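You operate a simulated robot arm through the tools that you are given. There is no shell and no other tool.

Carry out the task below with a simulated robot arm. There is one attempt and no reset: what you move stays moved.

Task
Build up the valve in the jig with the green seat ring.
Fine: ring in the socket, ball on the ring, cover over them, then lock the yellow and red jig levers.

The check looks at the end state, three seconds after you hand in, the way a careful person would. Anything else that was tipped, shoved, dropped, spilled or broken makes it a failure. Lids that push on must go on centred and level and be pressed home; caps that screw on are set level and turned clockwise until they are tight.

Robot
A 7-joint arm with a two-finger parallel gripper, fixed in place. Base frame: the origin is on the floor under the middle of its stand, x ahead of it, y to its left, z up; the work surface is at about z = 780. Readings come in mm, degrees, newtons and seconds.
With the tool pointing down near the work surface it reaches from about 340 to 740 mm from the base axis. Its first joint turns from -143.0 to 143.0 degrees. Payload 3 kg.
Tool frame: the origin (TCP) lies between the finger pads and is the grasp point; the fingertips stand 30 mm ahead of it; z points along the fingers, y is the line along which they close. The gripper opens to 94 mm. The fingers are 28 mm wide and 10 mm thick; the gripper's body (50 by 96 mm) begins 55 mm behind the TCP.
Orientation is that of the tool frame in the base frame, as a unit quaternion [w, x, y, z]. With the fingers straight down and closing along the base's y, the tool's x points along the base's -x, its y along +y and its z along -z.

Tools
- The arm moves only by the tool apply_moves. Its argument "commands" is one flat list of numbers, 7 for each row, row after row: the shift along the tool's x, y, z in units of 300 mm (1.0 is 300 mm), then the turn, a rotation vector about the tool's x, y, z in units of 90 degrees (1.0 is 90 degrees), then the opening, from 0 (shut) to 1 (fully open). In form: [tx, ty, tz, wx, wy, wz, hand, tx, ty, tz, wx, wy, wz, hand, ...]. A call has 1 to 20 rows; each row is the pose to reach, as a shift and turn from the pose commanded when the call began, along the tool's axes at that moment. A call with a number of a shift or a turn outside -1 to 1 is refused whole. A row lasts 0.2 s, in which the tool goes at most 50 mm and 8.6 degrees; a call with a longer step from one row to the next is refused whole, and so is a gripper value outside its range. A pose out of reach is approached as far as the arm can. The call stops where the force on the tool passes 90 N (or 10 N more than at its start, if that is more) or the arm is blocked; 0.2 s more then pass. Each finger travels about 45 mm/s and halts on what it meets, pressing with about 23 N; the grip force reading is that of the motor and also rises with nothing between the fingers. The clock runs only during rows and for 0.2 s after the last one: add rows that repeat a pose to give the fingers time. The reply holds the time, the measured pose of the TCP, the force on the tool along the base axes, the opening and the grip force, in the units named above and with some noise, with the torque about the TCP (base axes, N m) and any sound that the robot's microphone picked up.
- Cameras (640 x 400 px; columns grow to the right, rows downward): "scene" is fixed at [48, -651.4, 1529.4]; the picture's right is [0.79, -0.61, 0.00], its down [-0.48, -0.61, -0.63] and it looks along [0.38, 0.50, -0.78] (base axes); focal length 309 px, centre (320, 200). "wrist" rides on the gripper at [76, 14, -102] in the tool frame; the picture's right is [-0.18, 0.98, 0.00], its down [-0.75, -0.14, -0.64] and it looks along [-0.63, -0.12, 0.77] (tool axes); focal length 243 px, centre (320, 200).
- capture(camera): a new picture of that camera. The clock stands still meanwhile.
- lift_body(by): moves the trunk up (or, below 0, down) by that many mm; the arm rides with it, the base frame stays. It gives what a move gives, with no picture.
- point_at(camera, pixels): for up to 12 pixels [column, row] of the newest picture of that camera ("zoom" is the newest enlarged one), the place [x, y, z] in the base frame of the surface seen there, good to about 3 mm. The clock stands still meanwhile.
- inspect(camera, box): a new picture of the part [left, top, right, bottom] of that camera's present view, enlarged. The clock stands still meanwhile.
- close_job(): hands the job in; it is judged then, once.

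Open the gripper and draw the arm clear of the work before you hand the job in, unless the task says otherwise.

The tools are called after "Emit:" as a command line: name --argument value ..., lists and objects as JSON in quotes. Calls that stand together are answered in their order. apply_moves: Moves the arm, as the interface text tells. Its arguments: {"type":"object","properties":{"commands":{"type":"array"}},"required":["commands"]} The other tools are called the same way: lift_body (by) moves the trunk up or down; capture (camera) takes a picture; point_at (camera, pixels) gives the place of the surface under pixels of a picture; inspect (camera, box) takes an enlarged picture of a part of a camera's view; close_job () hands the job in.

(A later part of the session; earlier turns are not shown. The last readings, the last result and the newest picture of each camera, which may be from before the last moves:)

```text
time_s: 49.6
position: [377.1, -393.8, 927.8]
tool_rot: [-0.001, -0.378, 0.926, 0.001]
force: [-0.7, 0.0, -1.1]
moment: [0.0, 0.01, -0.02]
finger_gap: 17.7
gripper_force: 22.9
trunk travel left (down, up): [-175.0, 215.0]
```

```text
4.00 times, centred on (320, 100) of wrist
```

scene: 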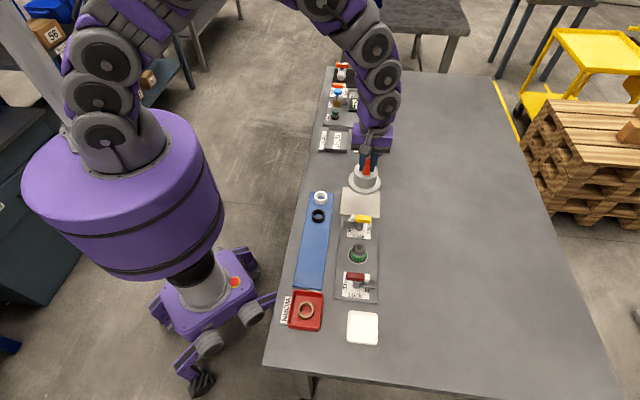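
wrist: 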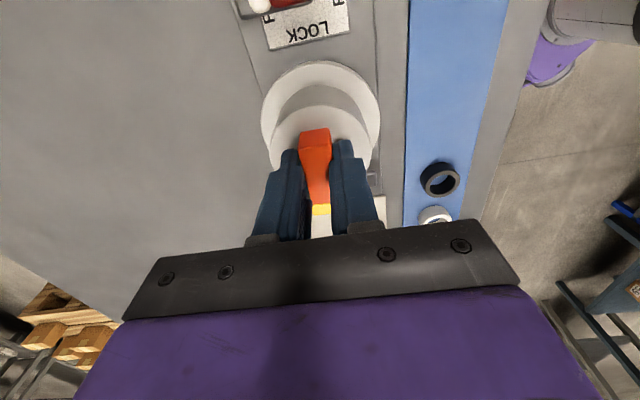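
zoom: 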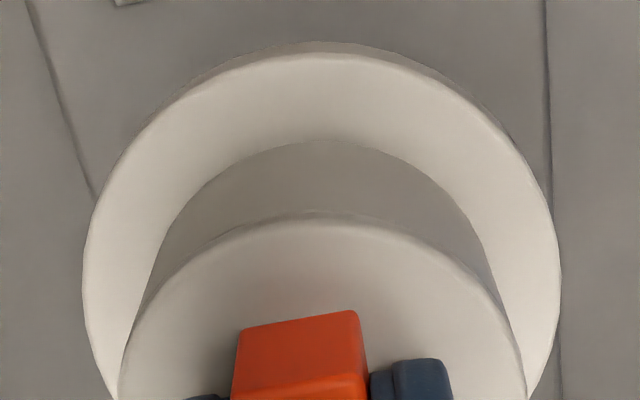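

I read the flange's edge points in this zoom to get its centre at this height.

Emit:
point_at --camera "zoom" --pixels '[[90, 250], [555, 250], [320, 58], [150, 130], [480, 105], [200, 95], [430, 75], [105, 200], [535, 190], [260, 70], [380, 62], [320, 230]]'

Emit:
inspect --camera "scene" --box '[309, 216, 405, 276]'

Emit:
point_at --camera "zoom" --pixels '[[226, 180], [459, 180], [342, 283], [240, 225], [450, 225], [232, 150], [455, 155], [280, 265], [400, 270], [310, 280], [370, 281], [345, 198]]'

```text
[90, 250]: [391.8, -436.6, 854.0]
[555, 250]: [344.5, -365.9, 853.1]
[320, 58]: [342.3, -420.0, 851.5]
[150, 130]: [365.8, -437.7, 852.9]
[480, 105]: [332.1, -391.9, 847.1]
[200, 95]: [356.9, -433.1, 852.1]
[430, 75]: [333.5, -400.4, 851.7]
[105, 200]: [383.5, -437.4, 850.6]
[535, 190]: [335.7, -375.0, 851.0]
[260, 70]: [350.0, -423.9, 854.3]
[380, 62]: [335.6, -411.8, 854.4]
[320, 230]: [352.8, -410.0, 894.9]
```

```text
6.67 times, centred on (357, 246) of scene
```

zoom: 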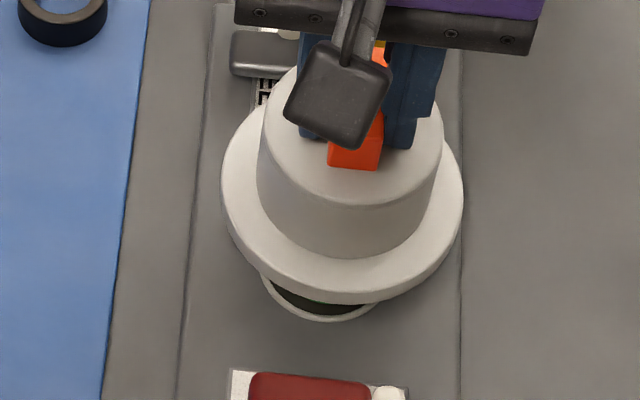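

```text
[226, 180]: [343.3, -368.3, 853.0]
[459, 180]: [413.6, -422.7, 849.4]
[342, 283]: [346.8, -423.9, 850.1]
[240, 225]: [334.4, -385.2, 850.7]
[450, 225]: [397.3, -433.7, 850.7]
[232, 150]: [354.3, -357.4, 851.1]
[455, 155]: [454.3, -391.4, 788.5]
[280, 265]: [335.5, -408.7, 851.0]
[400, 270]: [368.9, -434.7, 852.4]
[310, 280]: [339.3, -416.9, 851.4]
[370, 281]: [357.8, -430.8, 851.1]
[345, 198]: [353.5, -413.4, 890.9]
```

The pixel comparison with the flange radius of 46 mm puts the cover within about 1 mm of the socket's axis. I lower 20 mm in small steps, checking the force.

Emit:
apply_moves --commands '[0, 0, 0.01, 0, 0, 0, 0.05, 0, 0, 0.02, 0, 0, 0, 0.05, 0, 0, 0.03, 0, 0, 0, 0.05, 0, 0, 0.04, 0, 0, 0, 0.05, 0, 0, 0.05, 0, 0, 0, 0.05, 0, 0, 0.06, 0, 0, 0, 0.05, 0, 0, 0.0667, 0, 0, 0, 0.05, 0, 0, 0.0667, 0, 0, 0, 0.05]'

Emit:
inspect --camera "scene" --box '[309, 216, 405, 276]'

```text
time_s: 51.4
position: [376.7, -394.0, 907.2]
tool_rot: [0.0, -0.378, 0.926, 0.0]
force: [0.2, -0.6, -1.7]
moment: [-0.02, 0.01, 0.0]
finger_gap: 17.4
gripper_force: 23.7
trunk travel left (down, up): [-175.0, 215.0]
```

```text
6.67 times, centred on (357, 246) of scene
```

zoom: 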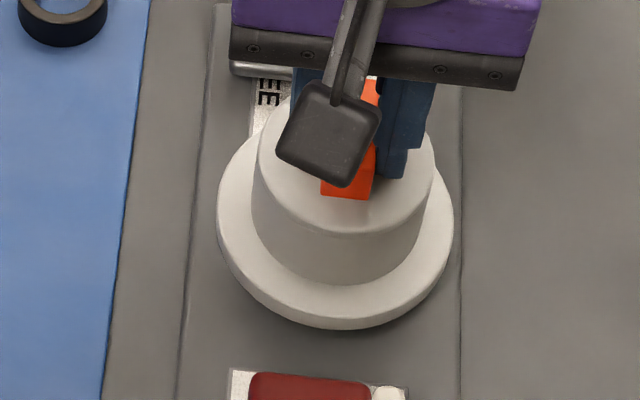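

No contact forces with the ball now inside the cover. I lower 18 mm more in small steps.

Emit:
apply_moves --commands '[0, 0, 0.01, 0, 0, 0, 0.05, 0, 0, 0.02, 0, 0, 0, 0.05, 0, 0, 0.03, 0, 0, 0, 0.05, 0, 0, 0.04, 0, 0, 0, 0.05, 0, 0, 0.05, 0, 0, 0, 0.05, 0, 0, 0.06, 0, 0, 0, 0.05, 0, 0, 0.06, 0, 0, 0, 0.05]'

Emit:
inspect --camera "scene" --box '[309, 216, 405, 276]'

```text
time_s: 53.0
position: [377.9, -393.8, 889.7]
tool_rot: [-0.001, -0.378, 0.926, 0.001]
force: [0.2, 0.3, -1.0]
moment: [-0.01, 0.01, -0.03]
finger_gap: 17.3
gripper_force: 22.6
trunk travel left (down, up): [-175.0, 215.0]
```

```text
6.67 times, centred on (357, 246) of scene
```

zoom: 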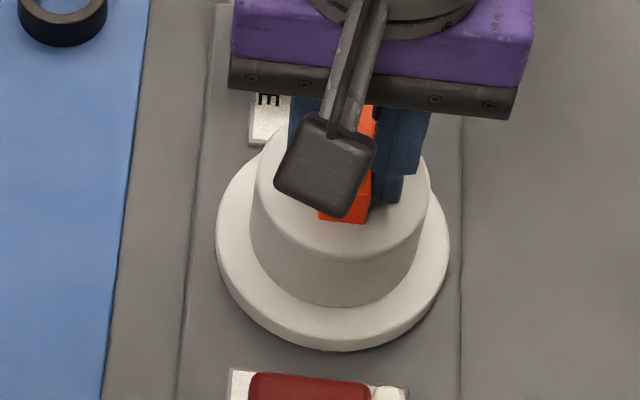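

Still free; about 11 mm remain to the plate. I lower 8 mm, then go by single millimetres.

Emit:
apply_moves --commands '[0, 0, 0.008, 0, 0, 0, 0.05, 0, 0, 0.016, 0, 0, 0, 0.05, 0, 0, 0.024, 0, 0, 0, 0.05, 0, 0, 0.028, 0, 0, 0, 0.05, 0, 0, 0.028, 0, 0, 0, 0.05]'

```text
time_s: 54.2
position: [377.1, -394.6, 881.7]
tool_rot: [0.0, -0.379, 0.926, 0.001]
force: [-1.2, 0.0, -0.8]
moment: [-0.01, 0.02, -0.03]
finger_gap: 17.4
gripper_force: 23.5
trunk travel left (down, up): [-175.0, 215.0]
```

No contact at 881.7; I lower another 3 mm in 1 mm steps.

Emit:
apply_moves --commands '[0, 0, 0.0033, 0, 0, 0, 0.05, 0, 0, 0.0067, 0, 0, 0, 0.05, 0, 0, 0.01, 0, 0, 0, 0.05, 0, 0, 0.01, 0, 0, 0, 0.05]'

Emit:
inspect --camera "scene" --box '[309, 226, 405, 286]'

```text
time_s: 55.2
position: [377.7, -394.5, 878.5]
tool_rot: [0.0, -0.377, 0.926, 0.0]
force: [-0.3, -0.2, -1.4]
moment: [-0.02, -0.02, 0.02]
finger_gap: 17.4
gripper_force: 23.0
trunk travel left (down, up): [-175.0, 215.0]
```

```text
6.67 times, centred on (357, 256) of scene
```

zoom: 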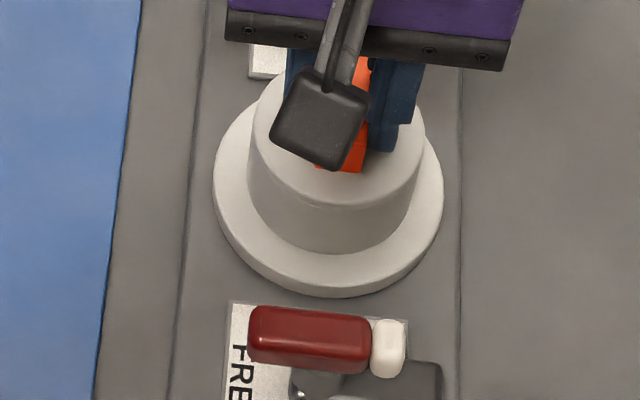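

The flange looks nearly down but no force yet. I lower another 2 mm.

Emit:
apply_moves --commands '[0, 0, 0.0033, 0, 0, 0, 0.05, 0, 0, 0.0067, 0, 0, 0, 0.05, 0, 0, 0.0067, 0, 0, 0, 0.05]'

```text
time_s: 56.0
position: [377.2, -395.7, 876.0]
tool_rot: [0.0, -0.378, 0.926, 0.001]
force: [-0.3, 0.3, 3.6]
moment: [-0.04, 0.06, 0.02]
finger_gap: 17.5
gripper_force: 23.9
trunk travel left (down, up): [-175.0, 215.0]
```

First contact (3.6 N). I press 1.5 mm further and read the flange's height around it.

Emit:
apply_moves --commands '[0, 0, 0.0025, 0, 0, 0, 0.05, 0, 0, 0.005, 0, 0, 0, 0.05, 0, 0, 0.005, 0, 0, 0, 0.05]'

Emit:
inspect --camera "scene" --box '[309, 226, 405, 286]'

Emit:
point_at --camera "zoom" --pixels '[[222, 190], [435, 190], [330, 270], [250, 240], [400, 250], [232, 150], [200, 200], [460, 250], [280, 262], [375, 265], [230, 215], [425, 220]]'

Emit:
capture --camera "wrist"

```text
time_s: 56.8
position: [378.1, -395.3, 875.6]
tool_rot: [0.0, -0.378, 0.926, 0.0]
force: [4.5, -4.2, 17.9]
moment: [-0.1, -0.11, 0.01]
finger_gap: 17.5
gripper_force: 23.0
trunk travel left (down, up): [-175.0, 215.0]
```

```text
6.67 times, centred on (357, 256) of scene
```

zoom: 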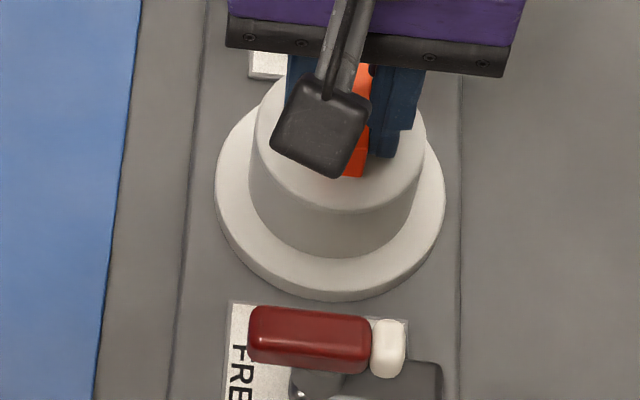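

```text
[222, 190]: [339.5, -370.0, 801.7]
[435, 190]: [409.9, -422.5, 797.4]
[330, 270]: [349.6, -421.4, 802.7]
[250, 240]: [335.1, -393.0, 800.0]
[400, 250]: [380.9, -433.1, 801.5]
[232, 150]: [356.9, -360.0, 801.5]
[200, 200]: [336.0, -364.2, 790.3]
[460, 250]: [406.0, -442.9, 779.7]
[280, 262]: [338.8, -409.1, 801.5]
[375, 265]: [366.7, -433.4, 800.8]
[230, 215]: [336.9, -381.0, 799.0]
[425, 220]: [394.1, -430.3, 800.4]
```

```text
taken
```

wrist: 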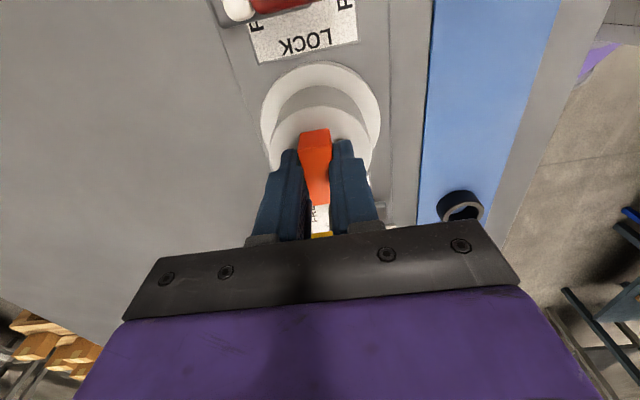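

The flange top reads ≈ 801 all round, i.e. seated on the plate (10 mm flange on z 791). I release the block and rise.

Emit:
apply_moves --commands '[0, 0, -0.003, 0, 0, 0, 0.1, 0, 0, -0.003, 0, 0, 0, 0.2, 0, 0, -0.003, 0, 0, 0, 0.3, 0, 0, -0.003, 0, 0, 0, 0.4, 0, 0, -0.003, 0, 0, 0, 0.45, 0, 0, -0.003, 0, 0, 0, 0.45, 0, 0, -0.05, 0, 0, 0, 0.45, 0, 0, -0.15, 0, 0, 0, 0.45, 0, 0, -0.25, 0, 0, 0, 0.45, 0, 0, -0.35, 0, 0, 0, 0.45, 0, 0, -0.35, 0, 0, 0, 0.45]'

Emit:
capture --camera "wrist"

Emit:
inspect --camera "wrist" --box '[200, 0, 424, 140]'

Emit:
inspect --camera "scene" --box '[309, 210, 421, 280]'

```text
time_s: 59.2
position: [379.6, -394.5, 980.7]
tool_rot: [0.0, -0.378, 0.926, 0.0]
force: [0.0, -0.3, 0.2]
moment: [0.0, 0.01, -0.01]
finger_gap: 42.5
gripper_force: 0.1
trunk travel left (down, up): [-175.0, 215.0]
```

```text
taken
```

wrist: 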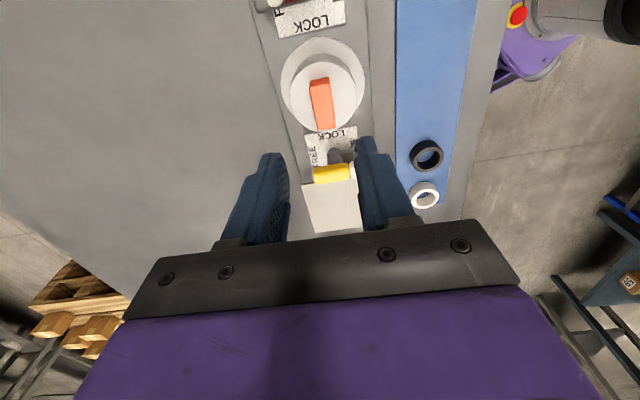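

```text
2.86 times, centred on (312, 70) of wrist
```

zoom: 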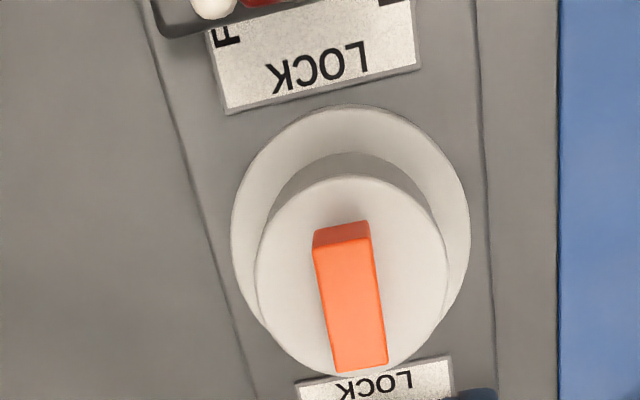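

```text
5.71 times, centred on (365, 245) of scene
```

zoom: 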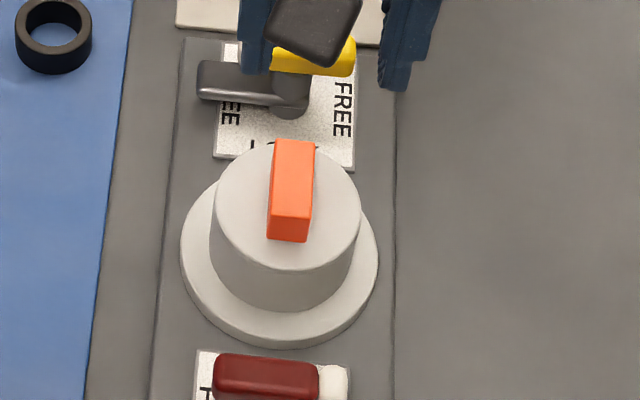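

The cover stands centred and level. Now the levers: I rise, turn the tool by 90° so the fingers will close along the jig axis, and move to look at the red lever.

Emit:
apply_moves --commands '[0.0226, 0.0325, 0, 0, 0, 0.0909, 0.5, 0.0453, 0.0651, 0, 0, 0, 0.1818, 0.5, 0.0679, 0.0976, 0, 0, 0, 0.2727, 0.5, 0.0905, 0.1302, 0, 0, 0, 0.3636, 0.5, 0.1132, 0.1627, 0, 0, 0, 0.4545, 0.5, 0.1358, 0.1953, 0, 0, 0, 0.5455, 0.5, 0.1585, 0.2278, 0.02, 0, 0, 0.6364, 0.5, 0.1811, 0.2604, 0.04, 0, 0, 0.7273, 0.5, 0.2037, 0.2929, 0.067, 0, 0, 0.8182, 0.5, 0.2264, 0.3255, 0.067, 0, 0, 0.9091, 0.5, 0.249, 0.358, 0.067, 0, 0, 1.0, 0.5, 0.249, 0.358, 0.067, 0, 0, 1.0, 0.5]'

Emit:
capture --camera "wrist"

Emit:
inspect --camera "wrist" --box '[240, 130, 400, 230]'

```text
time_s: 61.8
position: [248.5, -368.6, 960.3]
tool_rot: [-0.001, 0.388, 0.922, 0.0]
force: [-0.8, 0.9, 0.6]
moment: [-0.01, 0.0, -0.02]
finger_gap: 47.1
gripper_force: 0.1
trunk travel left (down, up): [-175.0, 215.0]
```

```text
taken
```

wrist: 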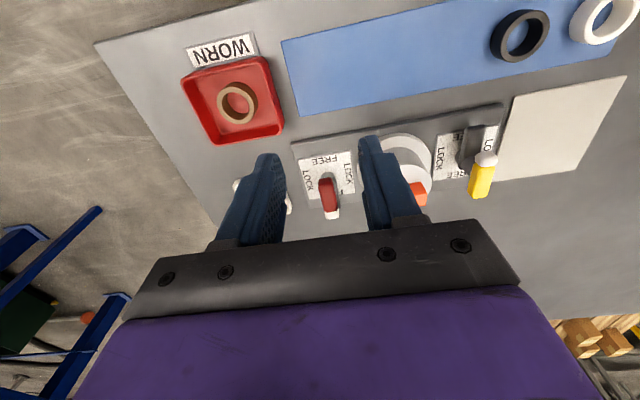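

```text
4.00 times, centred on (320, 180) of wrist
```

zoom: 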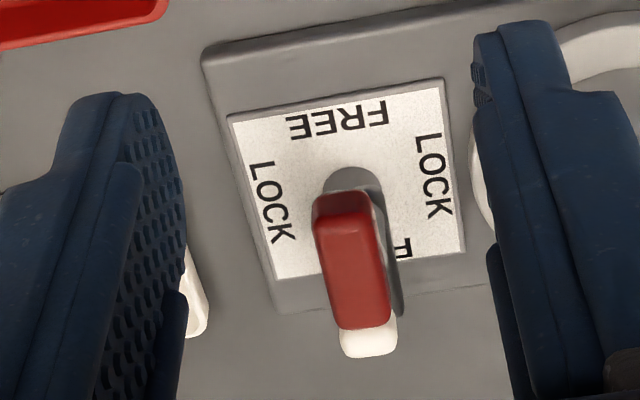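

The red lever shows well: handle from zoom (342,200) to the white tip (370,355), label corners around it. I read these points to find the pivot.

Emit:
point_at --camera "zoom" --pixels '[[232, 120], [440, 82], [462, 247], [276, 277], [340, 222], [352, 270], [365, 318], [370, 345], [355, 175], [390, 285], [320, 222], [372, 218]]'

Emit:
inspect --camera "scene" --box '[325, 260, 389, 300]'

```text
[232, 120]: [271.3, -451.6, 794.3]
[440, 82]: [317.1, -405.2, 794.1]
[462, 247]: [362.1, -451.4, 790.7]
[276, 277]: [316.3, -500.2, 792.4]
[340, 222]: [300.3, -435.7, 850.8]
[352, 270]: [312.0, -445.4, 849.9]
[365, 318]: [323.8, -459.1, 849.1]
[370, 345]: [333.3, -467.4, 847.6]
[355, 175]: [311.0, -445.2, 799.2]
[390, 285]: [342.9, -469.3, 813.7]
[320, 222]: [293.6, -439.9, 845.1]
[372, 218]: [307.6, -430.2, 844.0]
```

```text
10.00 times, centred on (357, 280) of scene
```

zoom: 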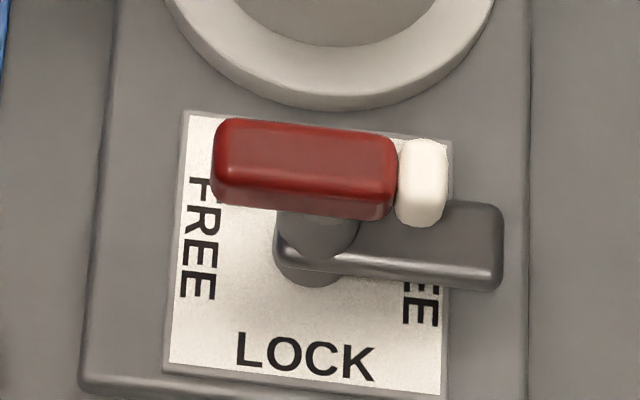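

The label's middle, (316.7,-452.1), and the handle's middle agree, so the pivot is there. I cross-check with the scene view.

Emit:
point_at --camera "zoom" --pixels '[[225, 150], [385, 165], [430, 170], [305, 160], [330, 165], [188, 115], [450, 145], [440, 390], [170, 366], [490, 250], [400, 235], [315, 230]]'

```text
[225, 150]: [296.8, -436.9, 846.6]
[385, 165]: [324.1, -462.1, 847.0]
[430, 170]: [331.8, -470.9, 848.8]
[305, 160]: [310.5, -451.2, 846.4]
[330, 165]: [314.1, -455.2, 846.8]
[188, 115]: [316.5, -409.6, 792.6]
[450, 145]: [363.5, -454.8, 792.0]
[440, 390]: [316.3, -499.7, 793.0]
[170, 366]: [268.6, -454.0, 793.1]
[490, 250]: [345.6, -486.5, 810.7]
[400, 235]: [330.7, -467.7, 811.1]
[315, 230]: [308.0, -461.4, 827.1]
```

Both views put the pivot at about (316.3,-453). I move above the red handle and lower to z ≈ 905 to check the alignment.

Emit:
apply_moves --commands '[-0.1, -0.01, 0, 0, 0, 0, 0.5, -0.2, -0.02, 0, 0, 0, 0, 0.5, -0.3, -0.03, 0, 0, 0, 0, 0.5, -0.35, -0.032, 0.05, 0, 0, 0, 0.5, -0.35, -0.032, 0.12, 0, 0, 0, 0.5, -0.35, -0.032, 0.183, 0, 0, 0, 0.5, -0.35, -0.032, 0.183, 0, 0, 0, 0.5, -0.35, -0.032, 0.183, 0, 0, 0, 0.5]'

Emit:
capture --camera "wrist"

Emit:
inspect --camera "wrist" --box '[240, 90, 400, 190]'

```text
time_s: 63.6
position: [314.7, -453.9, 902.6]
tool_rot: [0.0, 0.388, 0.922, -0.001]
force: [0.2, -0.4, -0.4]
moment: [0.01, 0.0, 0.02]
finger_gap: 46.8
gripper_force: 0.0
trunk travel left (down, up): [-175.0, 215.0]
```

```text
taken
```

wrist: 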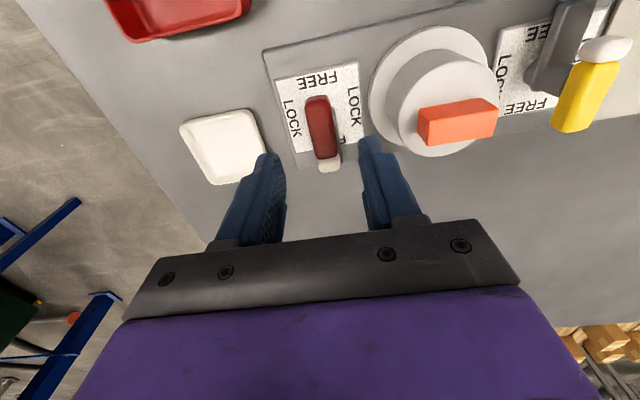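

```text
4.00 times, centred on (320, 140) of wrist
```

zoom: 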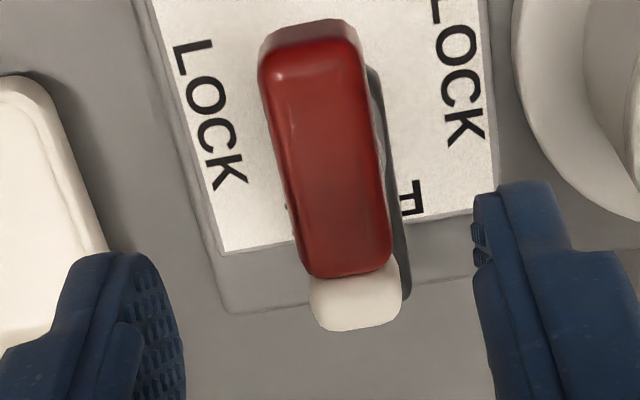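

The handle spans tool u -27…+26 and lies about 3 mm to +v of the TCP. I shift -0.7/+2.8 mm and lower 40 mm around the handle.

Emit:
apply_moves --commands '[-0.0023, 0.0093, 0.03, 0, 0, 0.011, 0.45, -0.0023, 0.0093, 0.07, 0, 0, 0.011, 0.45, -0.0023, 0.0093, 0.11, 0, 0, 0.011, 0.45, -0.0023, 0.0093, 0.133, 0, 0, 0.011, 0.45, -0.0023, 0.0093, 0.133, 0, 0, 0.011, 0.45, -0.0023, 0.0093, 0.133, 0, 0, 0.011, 0.45]'

Emit:
capture --camera "wrist"

Emit:
inspect --camera "wrist" --box '[240, 110, 400, 210]'

Emit:
inspect --camera "scene" --box '[325, 250, 389, 290]'

```text
time_s: 65.0
position: [318.8, -448.9, 864.0]
tool_rot: [0.0, 0.395, 0.919, 0.0]
force: [-0.2, 0.0, -0.8]
moment: [-0.03, 0.01, 0.01]
finger_gap: 42.3
gripper_force: 0.1
trunk travel left (down, up): [-175.0, 215.0]
```

```text
taken
```

wrist: 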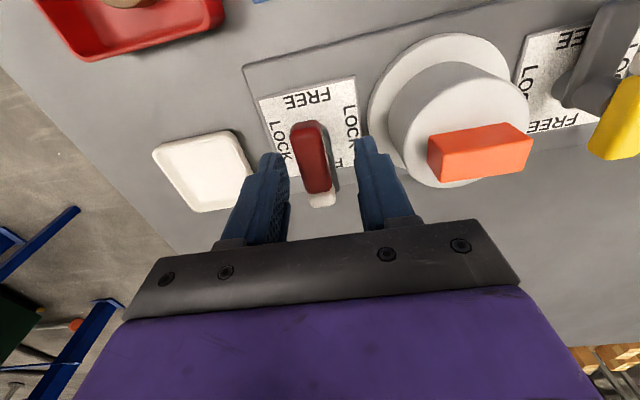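

```text
4.00 times, centred on (320, 160) of wrist
```

zoom: 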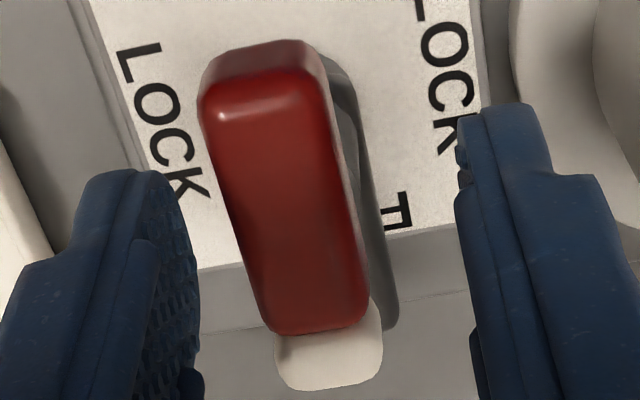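

```text
10.00 times, centred on (357, 270) of scene
```

zoom: 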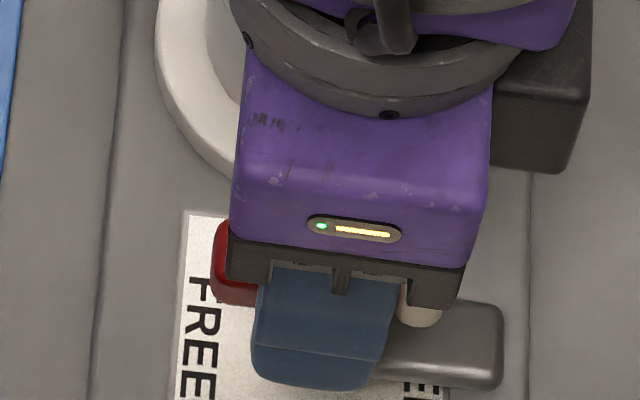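

The handle's centre is now about 3 mm to the -v side (mid of fingers at zoom column 330, handle at 290). I shift -3 mm in tool y and look again.

Emit:
apply_moves --commands '[-0.002, -0.005, 0, 0, 0, 0, 0.4, -0.002, -0.01, 0, 0, 0, 0, 0.4, -0.002, -0.01, 0, 0, 0, 0, 0.4, -0.002, -0.01, 0, 0, 0, 0, 0.4]'

Emit:
inspect --camera "wrist" --box '[240, 110, 400, 210]'

```text
time_s: 66.0
position: [317.6, -452.4, 864.7]
tool_rot: [-0.001, 0.395, 0.918, 0.0]
force: [0.2, 0.7, 0.8]
moment: [0.0, -0.01, 0.03]
finger_gap: 37.8
gripper_force: 0.1
trunk travel left (down, up): [-175.0, 215.0]
```

```text
4.00 times, centred on (320, 160) of wrist
```

zoom: 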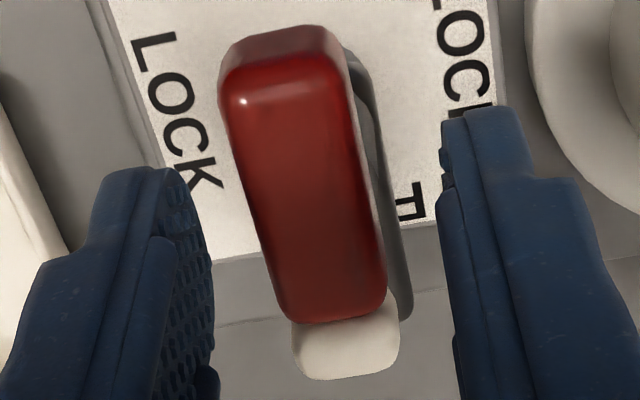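

The handle is now centred between the fingers (offset below 1 mm). I close on it.

Emit:
apply_moves --commands '[0, 0, 0, 0, 0, 0, 0.3, 0, 0, 0, 0, 0, 0, 0.2, 0, 0, 0, 0, 0, 0, 0.12, 0, 0, 0, 0, 0, 0, 0.08, 0, 0, 0, 0, 0, 0, 0.05, 0, 0, 0, 0, 0, 0, 0.05]'

Emit:
inspect --camera "wrist" --box '[240, 110, 400, 210]'

```text
time_s: 67.4
position: [316.7, -452.7, 863.7]
tool_rot: [-0.001, 0.395, 0.919, 0.0]
force: [-6.8, -4.7, 0.8]
moment: [-0.04, 0.37, 1.1]
finger_gap: 17.9
gripper_force: 44.8
trunk travel left (down, up): [-175.0, 215.0]
```

```text
4.00 times, centred on (320, 160) of wrist
```

zoom: 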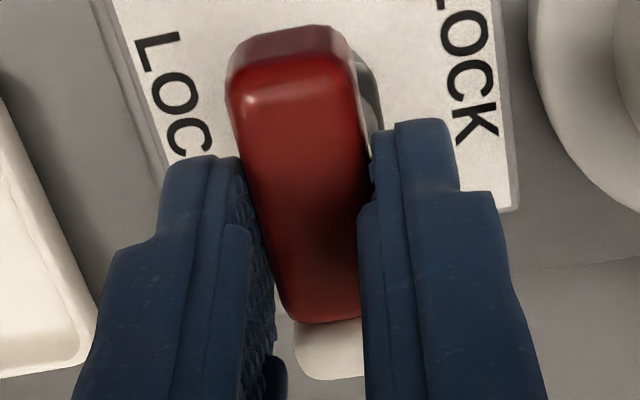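

The handle is held. I turn it counterclockwise (seen from above) about the TCP, first 24° in small steps, and check the torque.

Emit:
apply_moves --commands '[0, 0, 0, 0, 0, -0.067, 0.05, 0, 0, 0, 0, 0, -0.133, 0.05, 0, 0, 0, 0, 0, -0.2, 0.05, 0, 0, 0, 0, 0, -0.267, 0.05, 0, 0, 0, 0, 0, -0.267, 0.05]'

Emit:
inspect --camera "wrist" --box '[220, 90, 420, 215]'

Emit:
inspect --camera "scene" --box '[325, 250, 389, 290]'

```text
time_s: 68.6
position: [316.9, -452.2, 865.1]
tool_rot: [0.0, 0.195, 0.981, 0.0]
force: [-5.4, 0.0, 3.7]
moment: [-0.59, -1.08, 0.0]
finger_gap: 17.8
gripper_force: 45.4
trunk travel left (down, up): [-175.0, 215.0]
```

```text
3.20 times, centred on (320, 152) of wrist
```

zoom: 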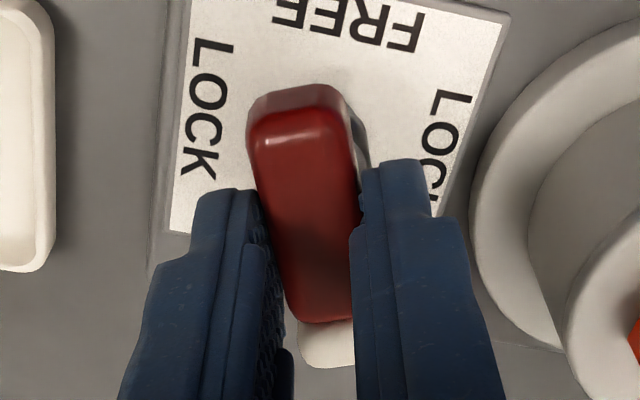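

```text
10.00 times, centred on (357, 270) of scene
```

zoom: 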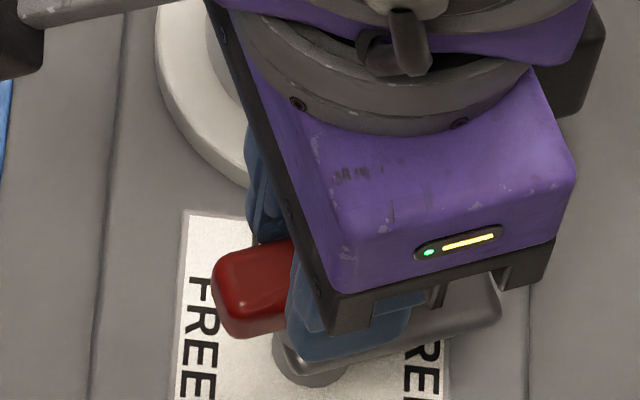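

The lever follows with low torque; the tool is at -22.5°. I turn 45° more.

Emit:
apply_moves --commands '[0, 0, 0, 0, 0, -0.071, 0.05, 0, 0, 0, 0, 0, -0.143, 0.05, 0, 0, 0, 0, 0, -0.214, 0.05, 0, 0, 0, 0, 0, -0.286, 0.05, 0, 0, 0, 0, 0, -0.357, 0.05, 0, 0, 0, 0, 0, -0.429, 0.05, 0, 0, 0, 0, 0, -0.5, 0.05, 0, 0, 0, 0, 0, -0.5, 0.05]'

Emit:
inspect --camera "wrist" --box '[220, 90, 420, 215]'

Emit:
inspect --camera "scene" --box '[325, 250, 389, 290]'

```text
time_s: 70.4
position: [315.8, -453.2, 864.9]
tool_rot: [0.0, -0.196, 0.981, 0.001]
force: [-6.1, -12.2, -1.4]
moment: [0.05, -0.82, -0.01]
finger_gap: 17.9
gripper_force: 45.3
trunk travel left (down, up): [-175.0, 215.0]
```

```text
3.20 times, centred on (320, 152) of wrist
```

zoom: 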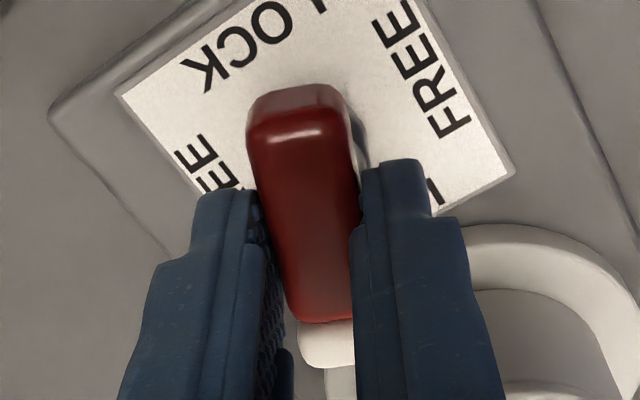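

```text
10.00 times, centred on (357, 270) of scene
```

zoom: 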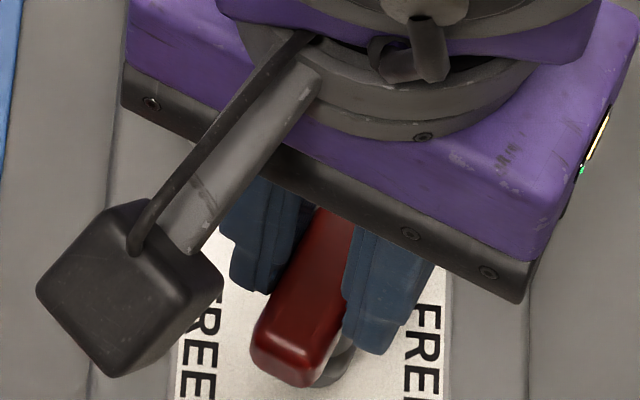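

Now at +22.6°. I turn another 15° and look at the torque as the arm nears the flange.

Emit:
apply_moves --commands '[0, 0, 0, 0, 0, -0.055, 0.05, 0, 0, 0, 0, 0, -0.11, 0.05, 0, 0, 0, 0, 0, -0.167, 0.05, 0, 0, 0, 0, 0, -0.167, 0.05]'

```text
time_s: 71.4
position: [316.3, -453.5, 865.0]
tool_rot: [0.001, -0.322, 0.947, -0.001]
force: [-4.3, -19.3, 14.8]
moment: [-0.61, 0.38, -0.03]
finger_gap: 17.5
gripper_force: 44.7
trunk travel left (down, up): [-175.0, 215.0]
```

The force has grown (y -19, z +15 N) at 37.6°. I look before going further.

Emit:
capture --camera "wrist"

Emit:
inspect --camera "wrist" --box '[200, 90, 440, 240]'

Emit:
inspect --camera "scene" --box '[315, 230, 411, 290]'

```text
taken
```

wrist: 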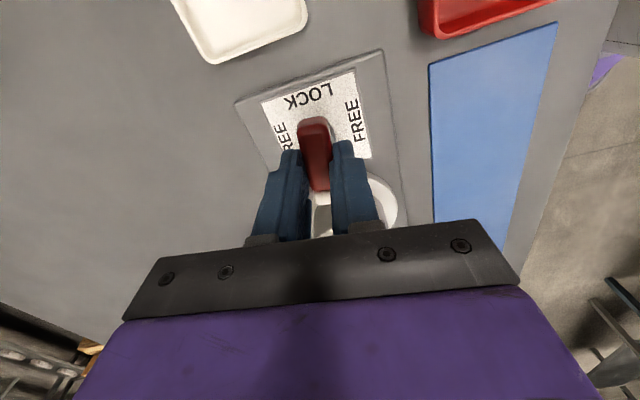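

```text
2.67 times, centred on (320, 165) of wrist
```

zoom: 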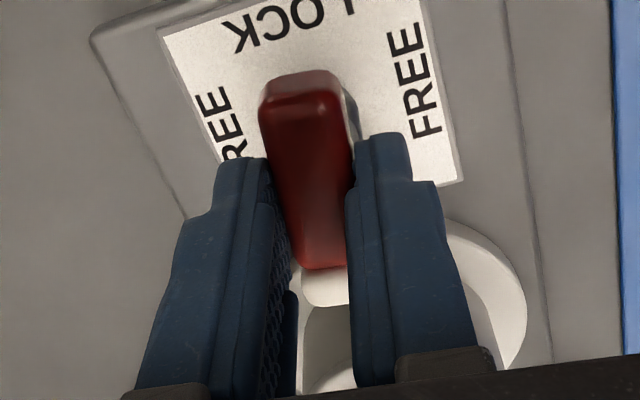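

```text
6.67 times, centred on (363, 260) of scene
```

zoom: 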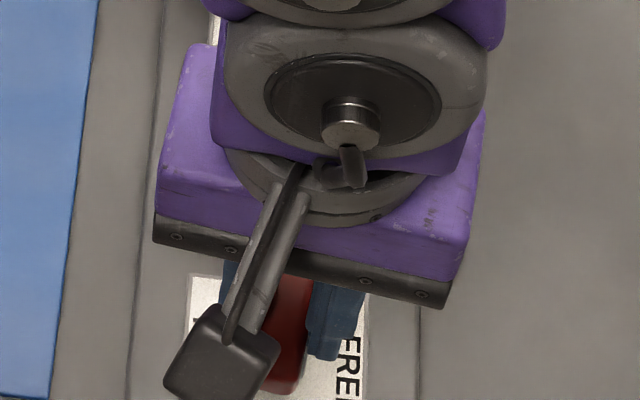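

Nothing is in the way; the forces come from the lever's pivot holding the tool in place. I turn the remaining 8°.

Emit:
apply_moves --commands '[0, 0, 0, 0, 0, -0.03, 0.05, 0, 0, 0, 0, 0, -0.06, 0.05, 0, 0, 0, 0, 0, -0.088, 0.05, 0, 0, 0, 0, 0, -0.088, 0.05]'

Emit:
inspect --camera "wrist" --box '[200, 90, 440, 240]'

```text
time_s: 72.4
position: [316.1, -454.6, 864.7]
tool_rot: [0.0, -0.386, 0.923, 0.0]
force: [-5.6, -24.6, 13.9]
moment: [-1.12, 0.64, -0.43]
finger_gap: 17.7
gripper_force: 44.7
trunk travel left (down, up): [-175.0, 215.0]
```

```text
2.67 times, centred on (320, 165) of wrist
```

zoom: 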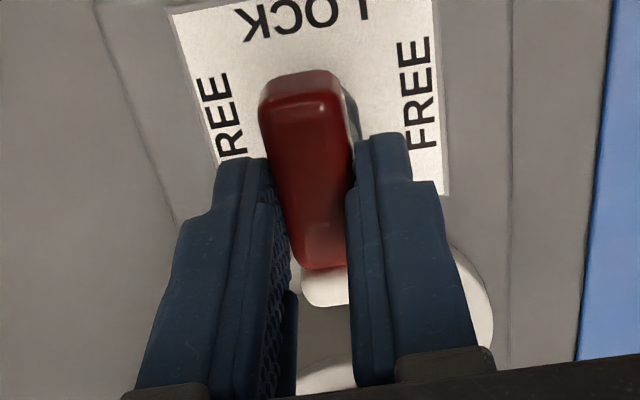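

The tool is at 45.4° with a small counter-torque (-0.43 N m). I turn 3° further to feel for the stop.

Emit:
apply_moves --commands '[0, 0, 0, 0, 0, -0.015, 0.05, 0, 0, 0, 0, 0, -0.033, 0.05, 0, 0, 0, 0, 0, -0.033, 0.05]'

```text
time_s: 73.2
position: [317.6, -454.2, 865.2]
tool_rot: [0.001, -0.41, 0.912, 0.001]
force: [-7.2, -23.4, 5.8]
moment: [-0.67, -0.2, -1.43]
finger_gap: 18.6
gripper_force: 44.9
trunk travel left (down, up): [-175.0, 215.0]
```

The torque rose to -1.4 N m: the lever is against its stop. I ease back 2.5°, open and rise.

Emit:
apply_moves --commands '[0, 0, 0, 0, 0, 0.028, 0.1, 0, 0, 0, 0, 0, 0.028, 0.2, 0, 0, 0, 0, 0, 0.028, 0.3, 0, 0, 0, 0, 0, 0.028, 0.4, 0, 0, 0, 0, 0, 0.028, 0.45, 0, 0, 0, 0, 0, 0.028, 0.45, 0, 0, -0.05, 0, 0, 0.028, 0.45, 0, 0, -0.15, 0, 0, 0.028, 0.45, 0, 0, -0.25, 0, 0, 0.028, 0.45, 0, 0, -0.35, 0, 0, 0.028, 0.45, 0, 0, -0.35, 0, 0, 0.028, 0.45]'

Emit:
capture --camera "wrist"

Emit:
inspect --camera "scene" --box '[315, 225, 411, 305]'

Emit:
inspect --camera "wrist" --box '[230, 60, 422, 180]'

```text
time_s: 75.6
position: [318.2, -453.6, 967.5]
tool_rot: [0.0, -0.39, 0.921, 0.001]
force: [-0.1, -1.1, 0.0]
moment: [-0.03, -0.02, -0.01]
finger_gap: 42.2
gripper_force: 0.1
trunk travel left (down, up): [-175.0, 215.0]
```

```text
taken
```

wrist: 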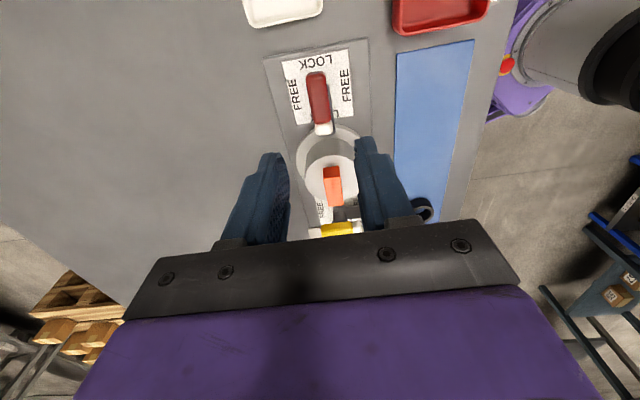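

```text
5.00 times, centred on (363, 265) of scene
```

zoom: 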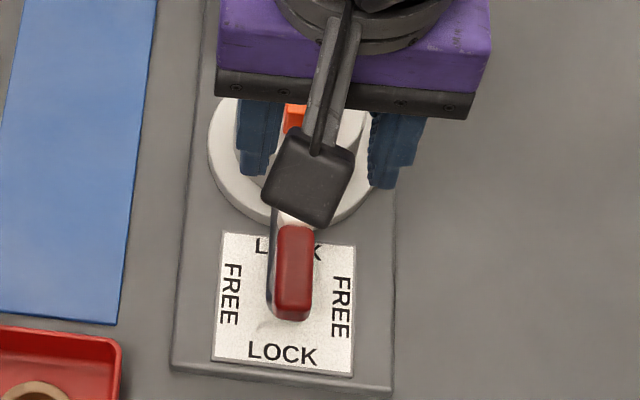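

```text
3.33 times, centred on (326, 120) of wrist
```

zoom: 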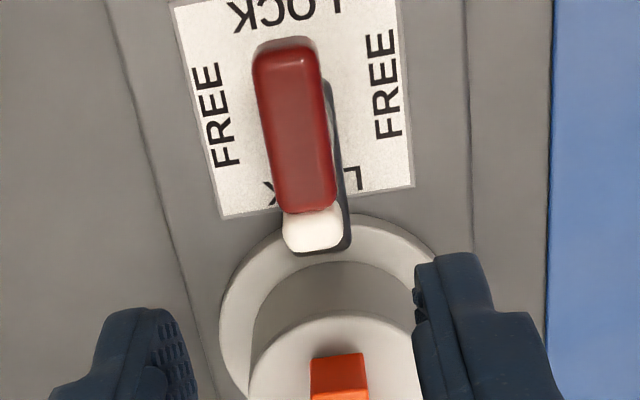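

The red lever's clamp arm now lies over the cover's flange. I turn the tool back by 90° while moving to view the yellow lever.

Emit:
apply_moves --commands '[-0.0566, 0.0288, 0, 0, 0, 0.0909, 0.5, -0.1133, 0.0576, 0, 0, 0, 0.1818, 0.5, -0.1699, 0.0865, 0, 0, 0, 0.2727, 0.5, -0.2265, 0.1153, 0, 0, 0, 0.3636, 0.5, -0.2832, 0.1441, 0, 0, 0, 0.4545, 0.5, -0.3398, 0.1729, 0, 0, 0, 0.5455, 0.5, -0.3965, 0.2017, 0, 0, 0, 0.6364, 0.5, -0.4531, 0.2305, 0, 0, 0, 0.7273, 0.5, -0.5097, 0.2594, 0, 0, 0, 0.8182, 0.5, -0.5664, 0.2882, 0, 0, 0, 0.9091, 0.5, -0.623, 0.317, 0.025, 0, 0, 1.0, 0.5, -0.623, 0.317, 0.025, 0, 0, 1.0, 0.5, -0.623, 0.317, 0.025, 0, 0, 1.0, 0.5]'

Emit:
capture --camera "wrist"

Emit:
inspect --camera "wrist" --box '[240, 130, 400, 230]'

Emit:
inspect --camera "scene" --box '[325, 195, 421, 295]'

```text
time_s: 78.4
position: [378.8, -251.4, 963.9]
tool_rot: [0.0, 0.375, 0.927, 0.0]
force: [-0.5, 0.5, 0.2]
moment: [0.01, 0.03, -0.03]
finger_gap: 46.9
gripper_force: 0.1
trunk travel left (down, up): [-175.0, 215.0]
```

```text
taken
```

wrist: 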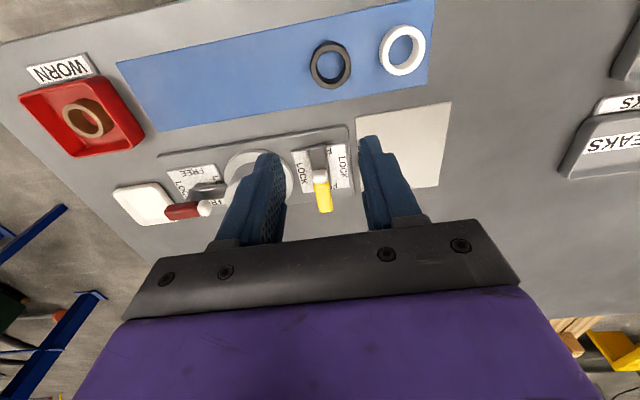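

```text
4.00 times, centred on (320, 180) of wrist
```

zoom: 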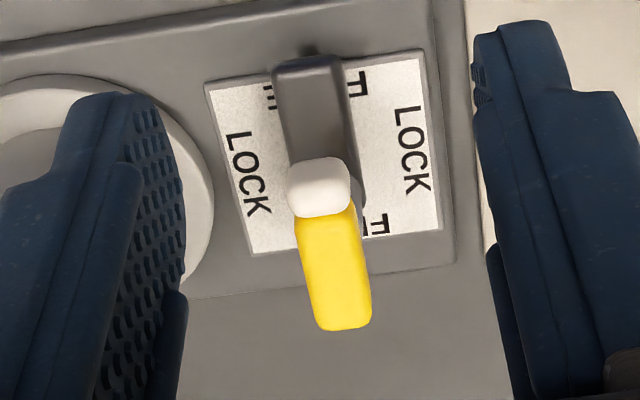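

```text
4.00 times, centred on (373, 245) of scene
```

zoom: 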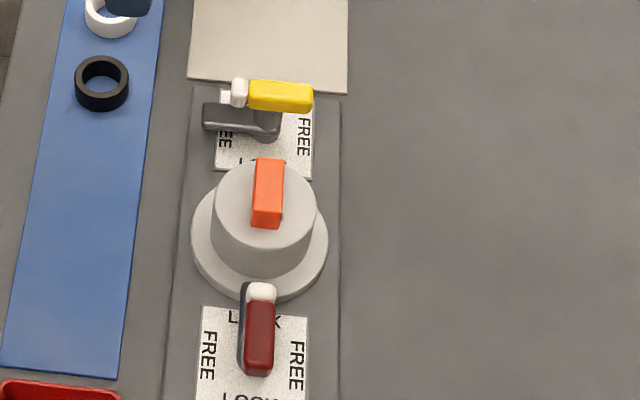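

The yellow handle runs from the white tip (zoom (318,165)) to its end (345,325). I read handle, label and arm points.

Emit:
inspect --camera "wrist" --box '[240, 130, 400, 230]'

Emit:
point_at --camera "zoom" --pixels '[[211, 88], [417, 55], [438, 227], [257, 250], [318, 172], [320, 205], [330, 240], [338, 280], [343, 318], [310, 70], [315, 110], [358, 280]]'

```text
4.00 times, centred on (320, 180) of wrist
```

zoom: 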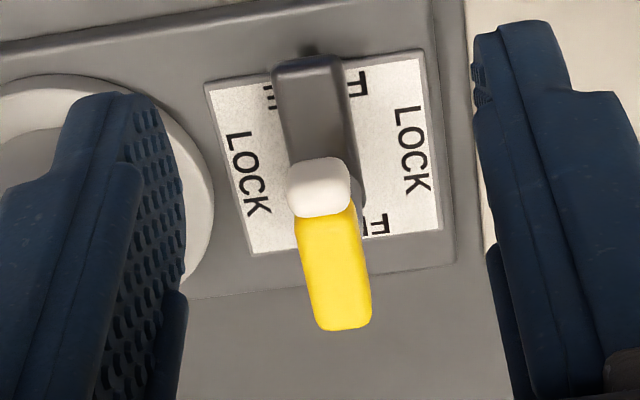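

```text
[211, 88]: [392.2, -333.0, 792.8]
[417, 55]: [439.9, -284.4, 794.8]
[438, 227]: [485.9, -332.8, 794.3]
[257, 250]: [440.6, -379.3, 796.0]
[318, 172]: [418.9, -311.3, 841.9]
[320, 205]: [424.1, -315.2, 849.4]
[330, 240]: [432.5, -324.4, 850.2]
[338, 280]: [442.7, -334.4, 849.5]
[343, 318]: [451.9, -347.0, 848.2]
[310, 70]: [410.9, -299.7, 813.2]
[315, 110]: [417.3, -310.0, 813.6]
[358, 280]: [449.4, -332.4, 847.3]
```

The pivot is near (439.6,-332.4). I move above the yellow handle and lower to z ≈ 905.

Emit:
apply_moves --commands '[-0.1, -0.015, 0, 0, 0, 0, 0.5, -0.2, -0.03, 0, 0, 0, 0, 0.5, -0.3, -0.045, 0, 0, 0, 0, 0.5, -0.325, -0.05, 0.06, 0, 0, 0, 0.5, -0.325, -0.05, 0.13, 0, 0, 0, 0.5, -0.325, -0.05, 0.193, 0, 0, 0, 0.45, -0.325, -0.05, 0.193, 0, 0, 0, 0.45, -0.325, -0.05, 0.193, 0, 0, 0, 0.45, -0.325, -0.05, 0.193, 0, 0, 0, 0.45]'

Emit:
capture --camera "wrist"

Emit:
inspect --camera "wrist" --box '[240, 90, 400, 190]'

```text
time_s: 80.4
position: [437.5, -331.4, 904.3]
tool_rot: [-0.001, 0.375, 0.927, 0.001]
force: [-0.4, 0.2, 0.0]
moment: [0.03, 0.0, 0.0]
finger_gap: 42.5
gripper_force: 0.0
trunk travel left (down, up): [-175.0, 215.0]
```

```text
taken
```

wrist: 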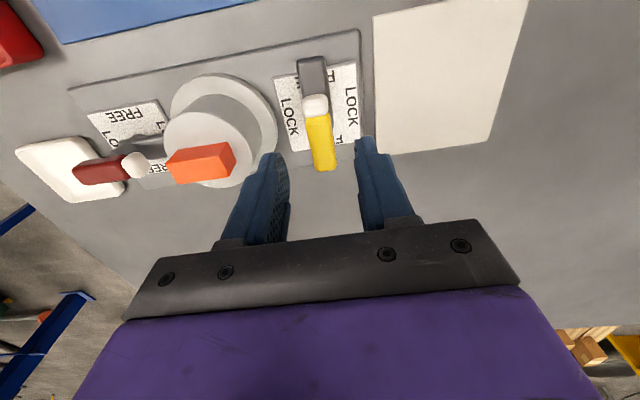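

```text
4.00 times, centred on (320, 140) of wrist
```

zoom: 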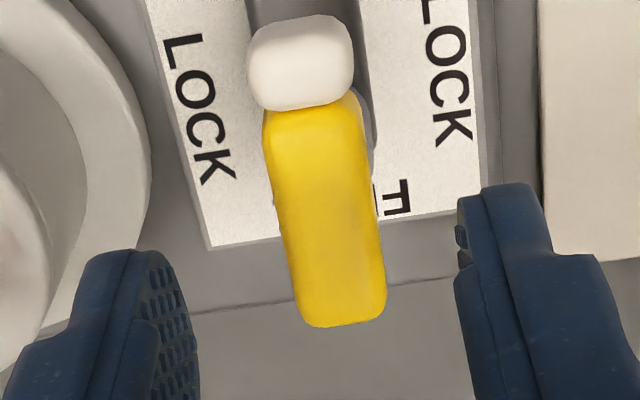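

The yellow handle is centred at about tool (0.3,+1.2). I shift 1.2 mm in y and lower 40 mm around it.

Emit:
apply_moves --commands '[0.001, 0.004, 0.03, 0, 0, 0.008, 0.42, 0.001, 0.004, 0.07, 0, 0, 0.008, 0.42, 0.001, 0.004, 0.11, 0, 0, 0.008, 0.42, 0.001, 0.004, 0.133, 0, 0, 0.008, 0.42, 0.001, 0.004, 0.133, 0, 0, 0.008, 0.42, 0.001, 0.004, 0.133, 0, 0, 0.008, 0.42]'

Emit:
inspect --camera "wrist" --box '[240, 110, 400, 210]'

```text
time_s: 81.8
position: [439.2, -330.5, 864.3]
tool_rot: [-0.001, 0.382, 0.924, -0.001]
force: [0.3, 0.8, 0.3]
moment: [0.0, 0.03, -0.01]
finger_gap: 39.5
gripper_force: 0.1
trunk travel left (down, up): [-175.0, 215.0]
```

```text
4.00 times, centred on (320, 160) of wrist
```

zoom: 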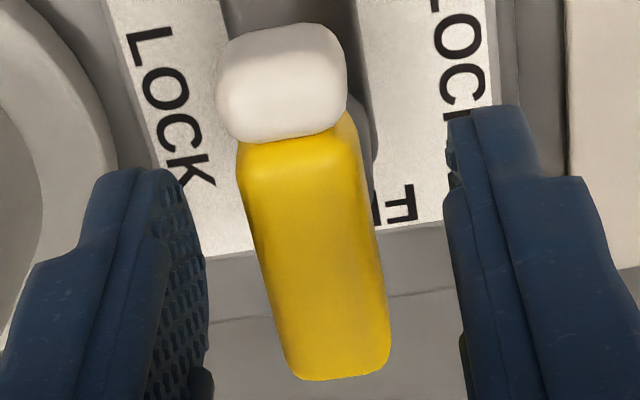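

The handle is centred within about 1 mm. I close on it.

Emit:
apply_moves --commands '[0.003, -0.0013, 0, 0, 0, 0, 0.4, 0.003, -0.0013, 0, 0, 0, 0, 0.3, 0.003, -0.0013, 0, 0, 0, 0, 0.2, 0.003, -0.0013, 0, 0, 0, 0, 0.12, 0.003, -0.0013, 0, 0, 0, 0, 0.08, 0.003, -0.0013, 0, 0, 0, 0, 0.05, 0.003, -0.0013, 0, 0, 0, 0, 0.05]'

Emit:
inspect --camera "wrist" --box '[240, 110, 400, 210]'

```text
time_s: 83.4
position: [438.1, -329.3, 864.6]
tool_rot: [-0.001, 0.382, 0.924, -0.001]
force: [-4.8, -4.1, 0.9]
moment: [-0.14, 0.13, -0.02]
finger_gap: 17.6
gripper_force: 45.1
trunk travel left (down, up): [-175.0, 215.0]
```

```text
4.00 times, centred on (320, 160) of wrist
```

zoom: 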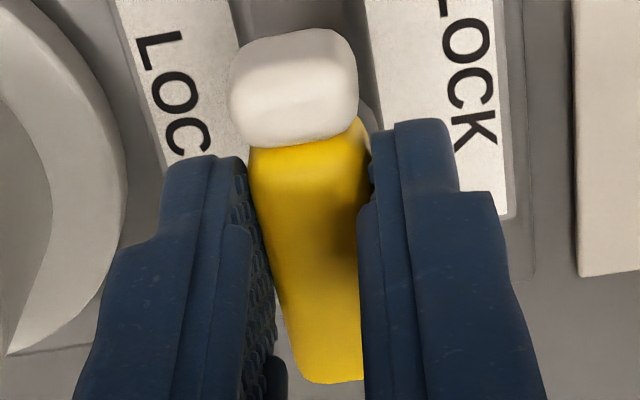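

The yellow handle is held with almost no torque. I turn it counterclockwise 27° and check.

Emit:
apply_moves --commands '[0, 0, 0, 0, 0, -0.06, 0.05, 0, 0, 0, 0, 0, -0.12, 0.05, 0, 0, 0, 0, 0, -0.18, 0.05, 0, 0, 0, 0, 0, -0.24, 0.05, 0, 0, 0, 0, 0, -0.3, 0.05, 0, 0, 0, 0, 0, -0.3, 0.05]'

Emit:
inspect --camera "wrist" --box '[220, 90, 420, 215]'

```text
time_s: 84.8
position: [436.5, -331.1, 863.2]
tool_rot: [-0.001, 0.154, 0.988, 0.001]
force: [-15.9, -19.5, -7.4]
moment: [-0.31, 1.5, -0.05]
finger_gap: 17.9
gripper_force: 44.6
trunk travel left (down, up): [-175.0, 215.0]
```

```text
3.20 times, centred on (320, 152) of wrist
```

zoom: 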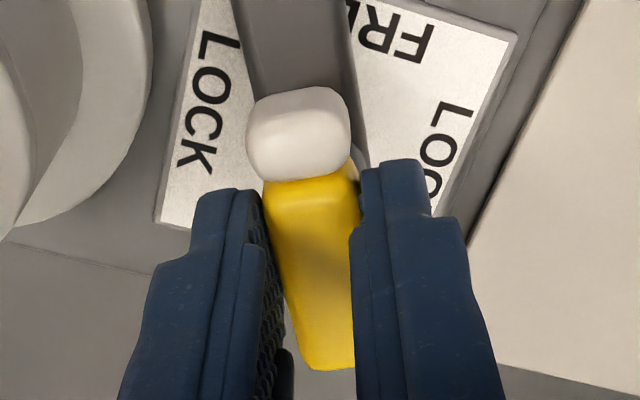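

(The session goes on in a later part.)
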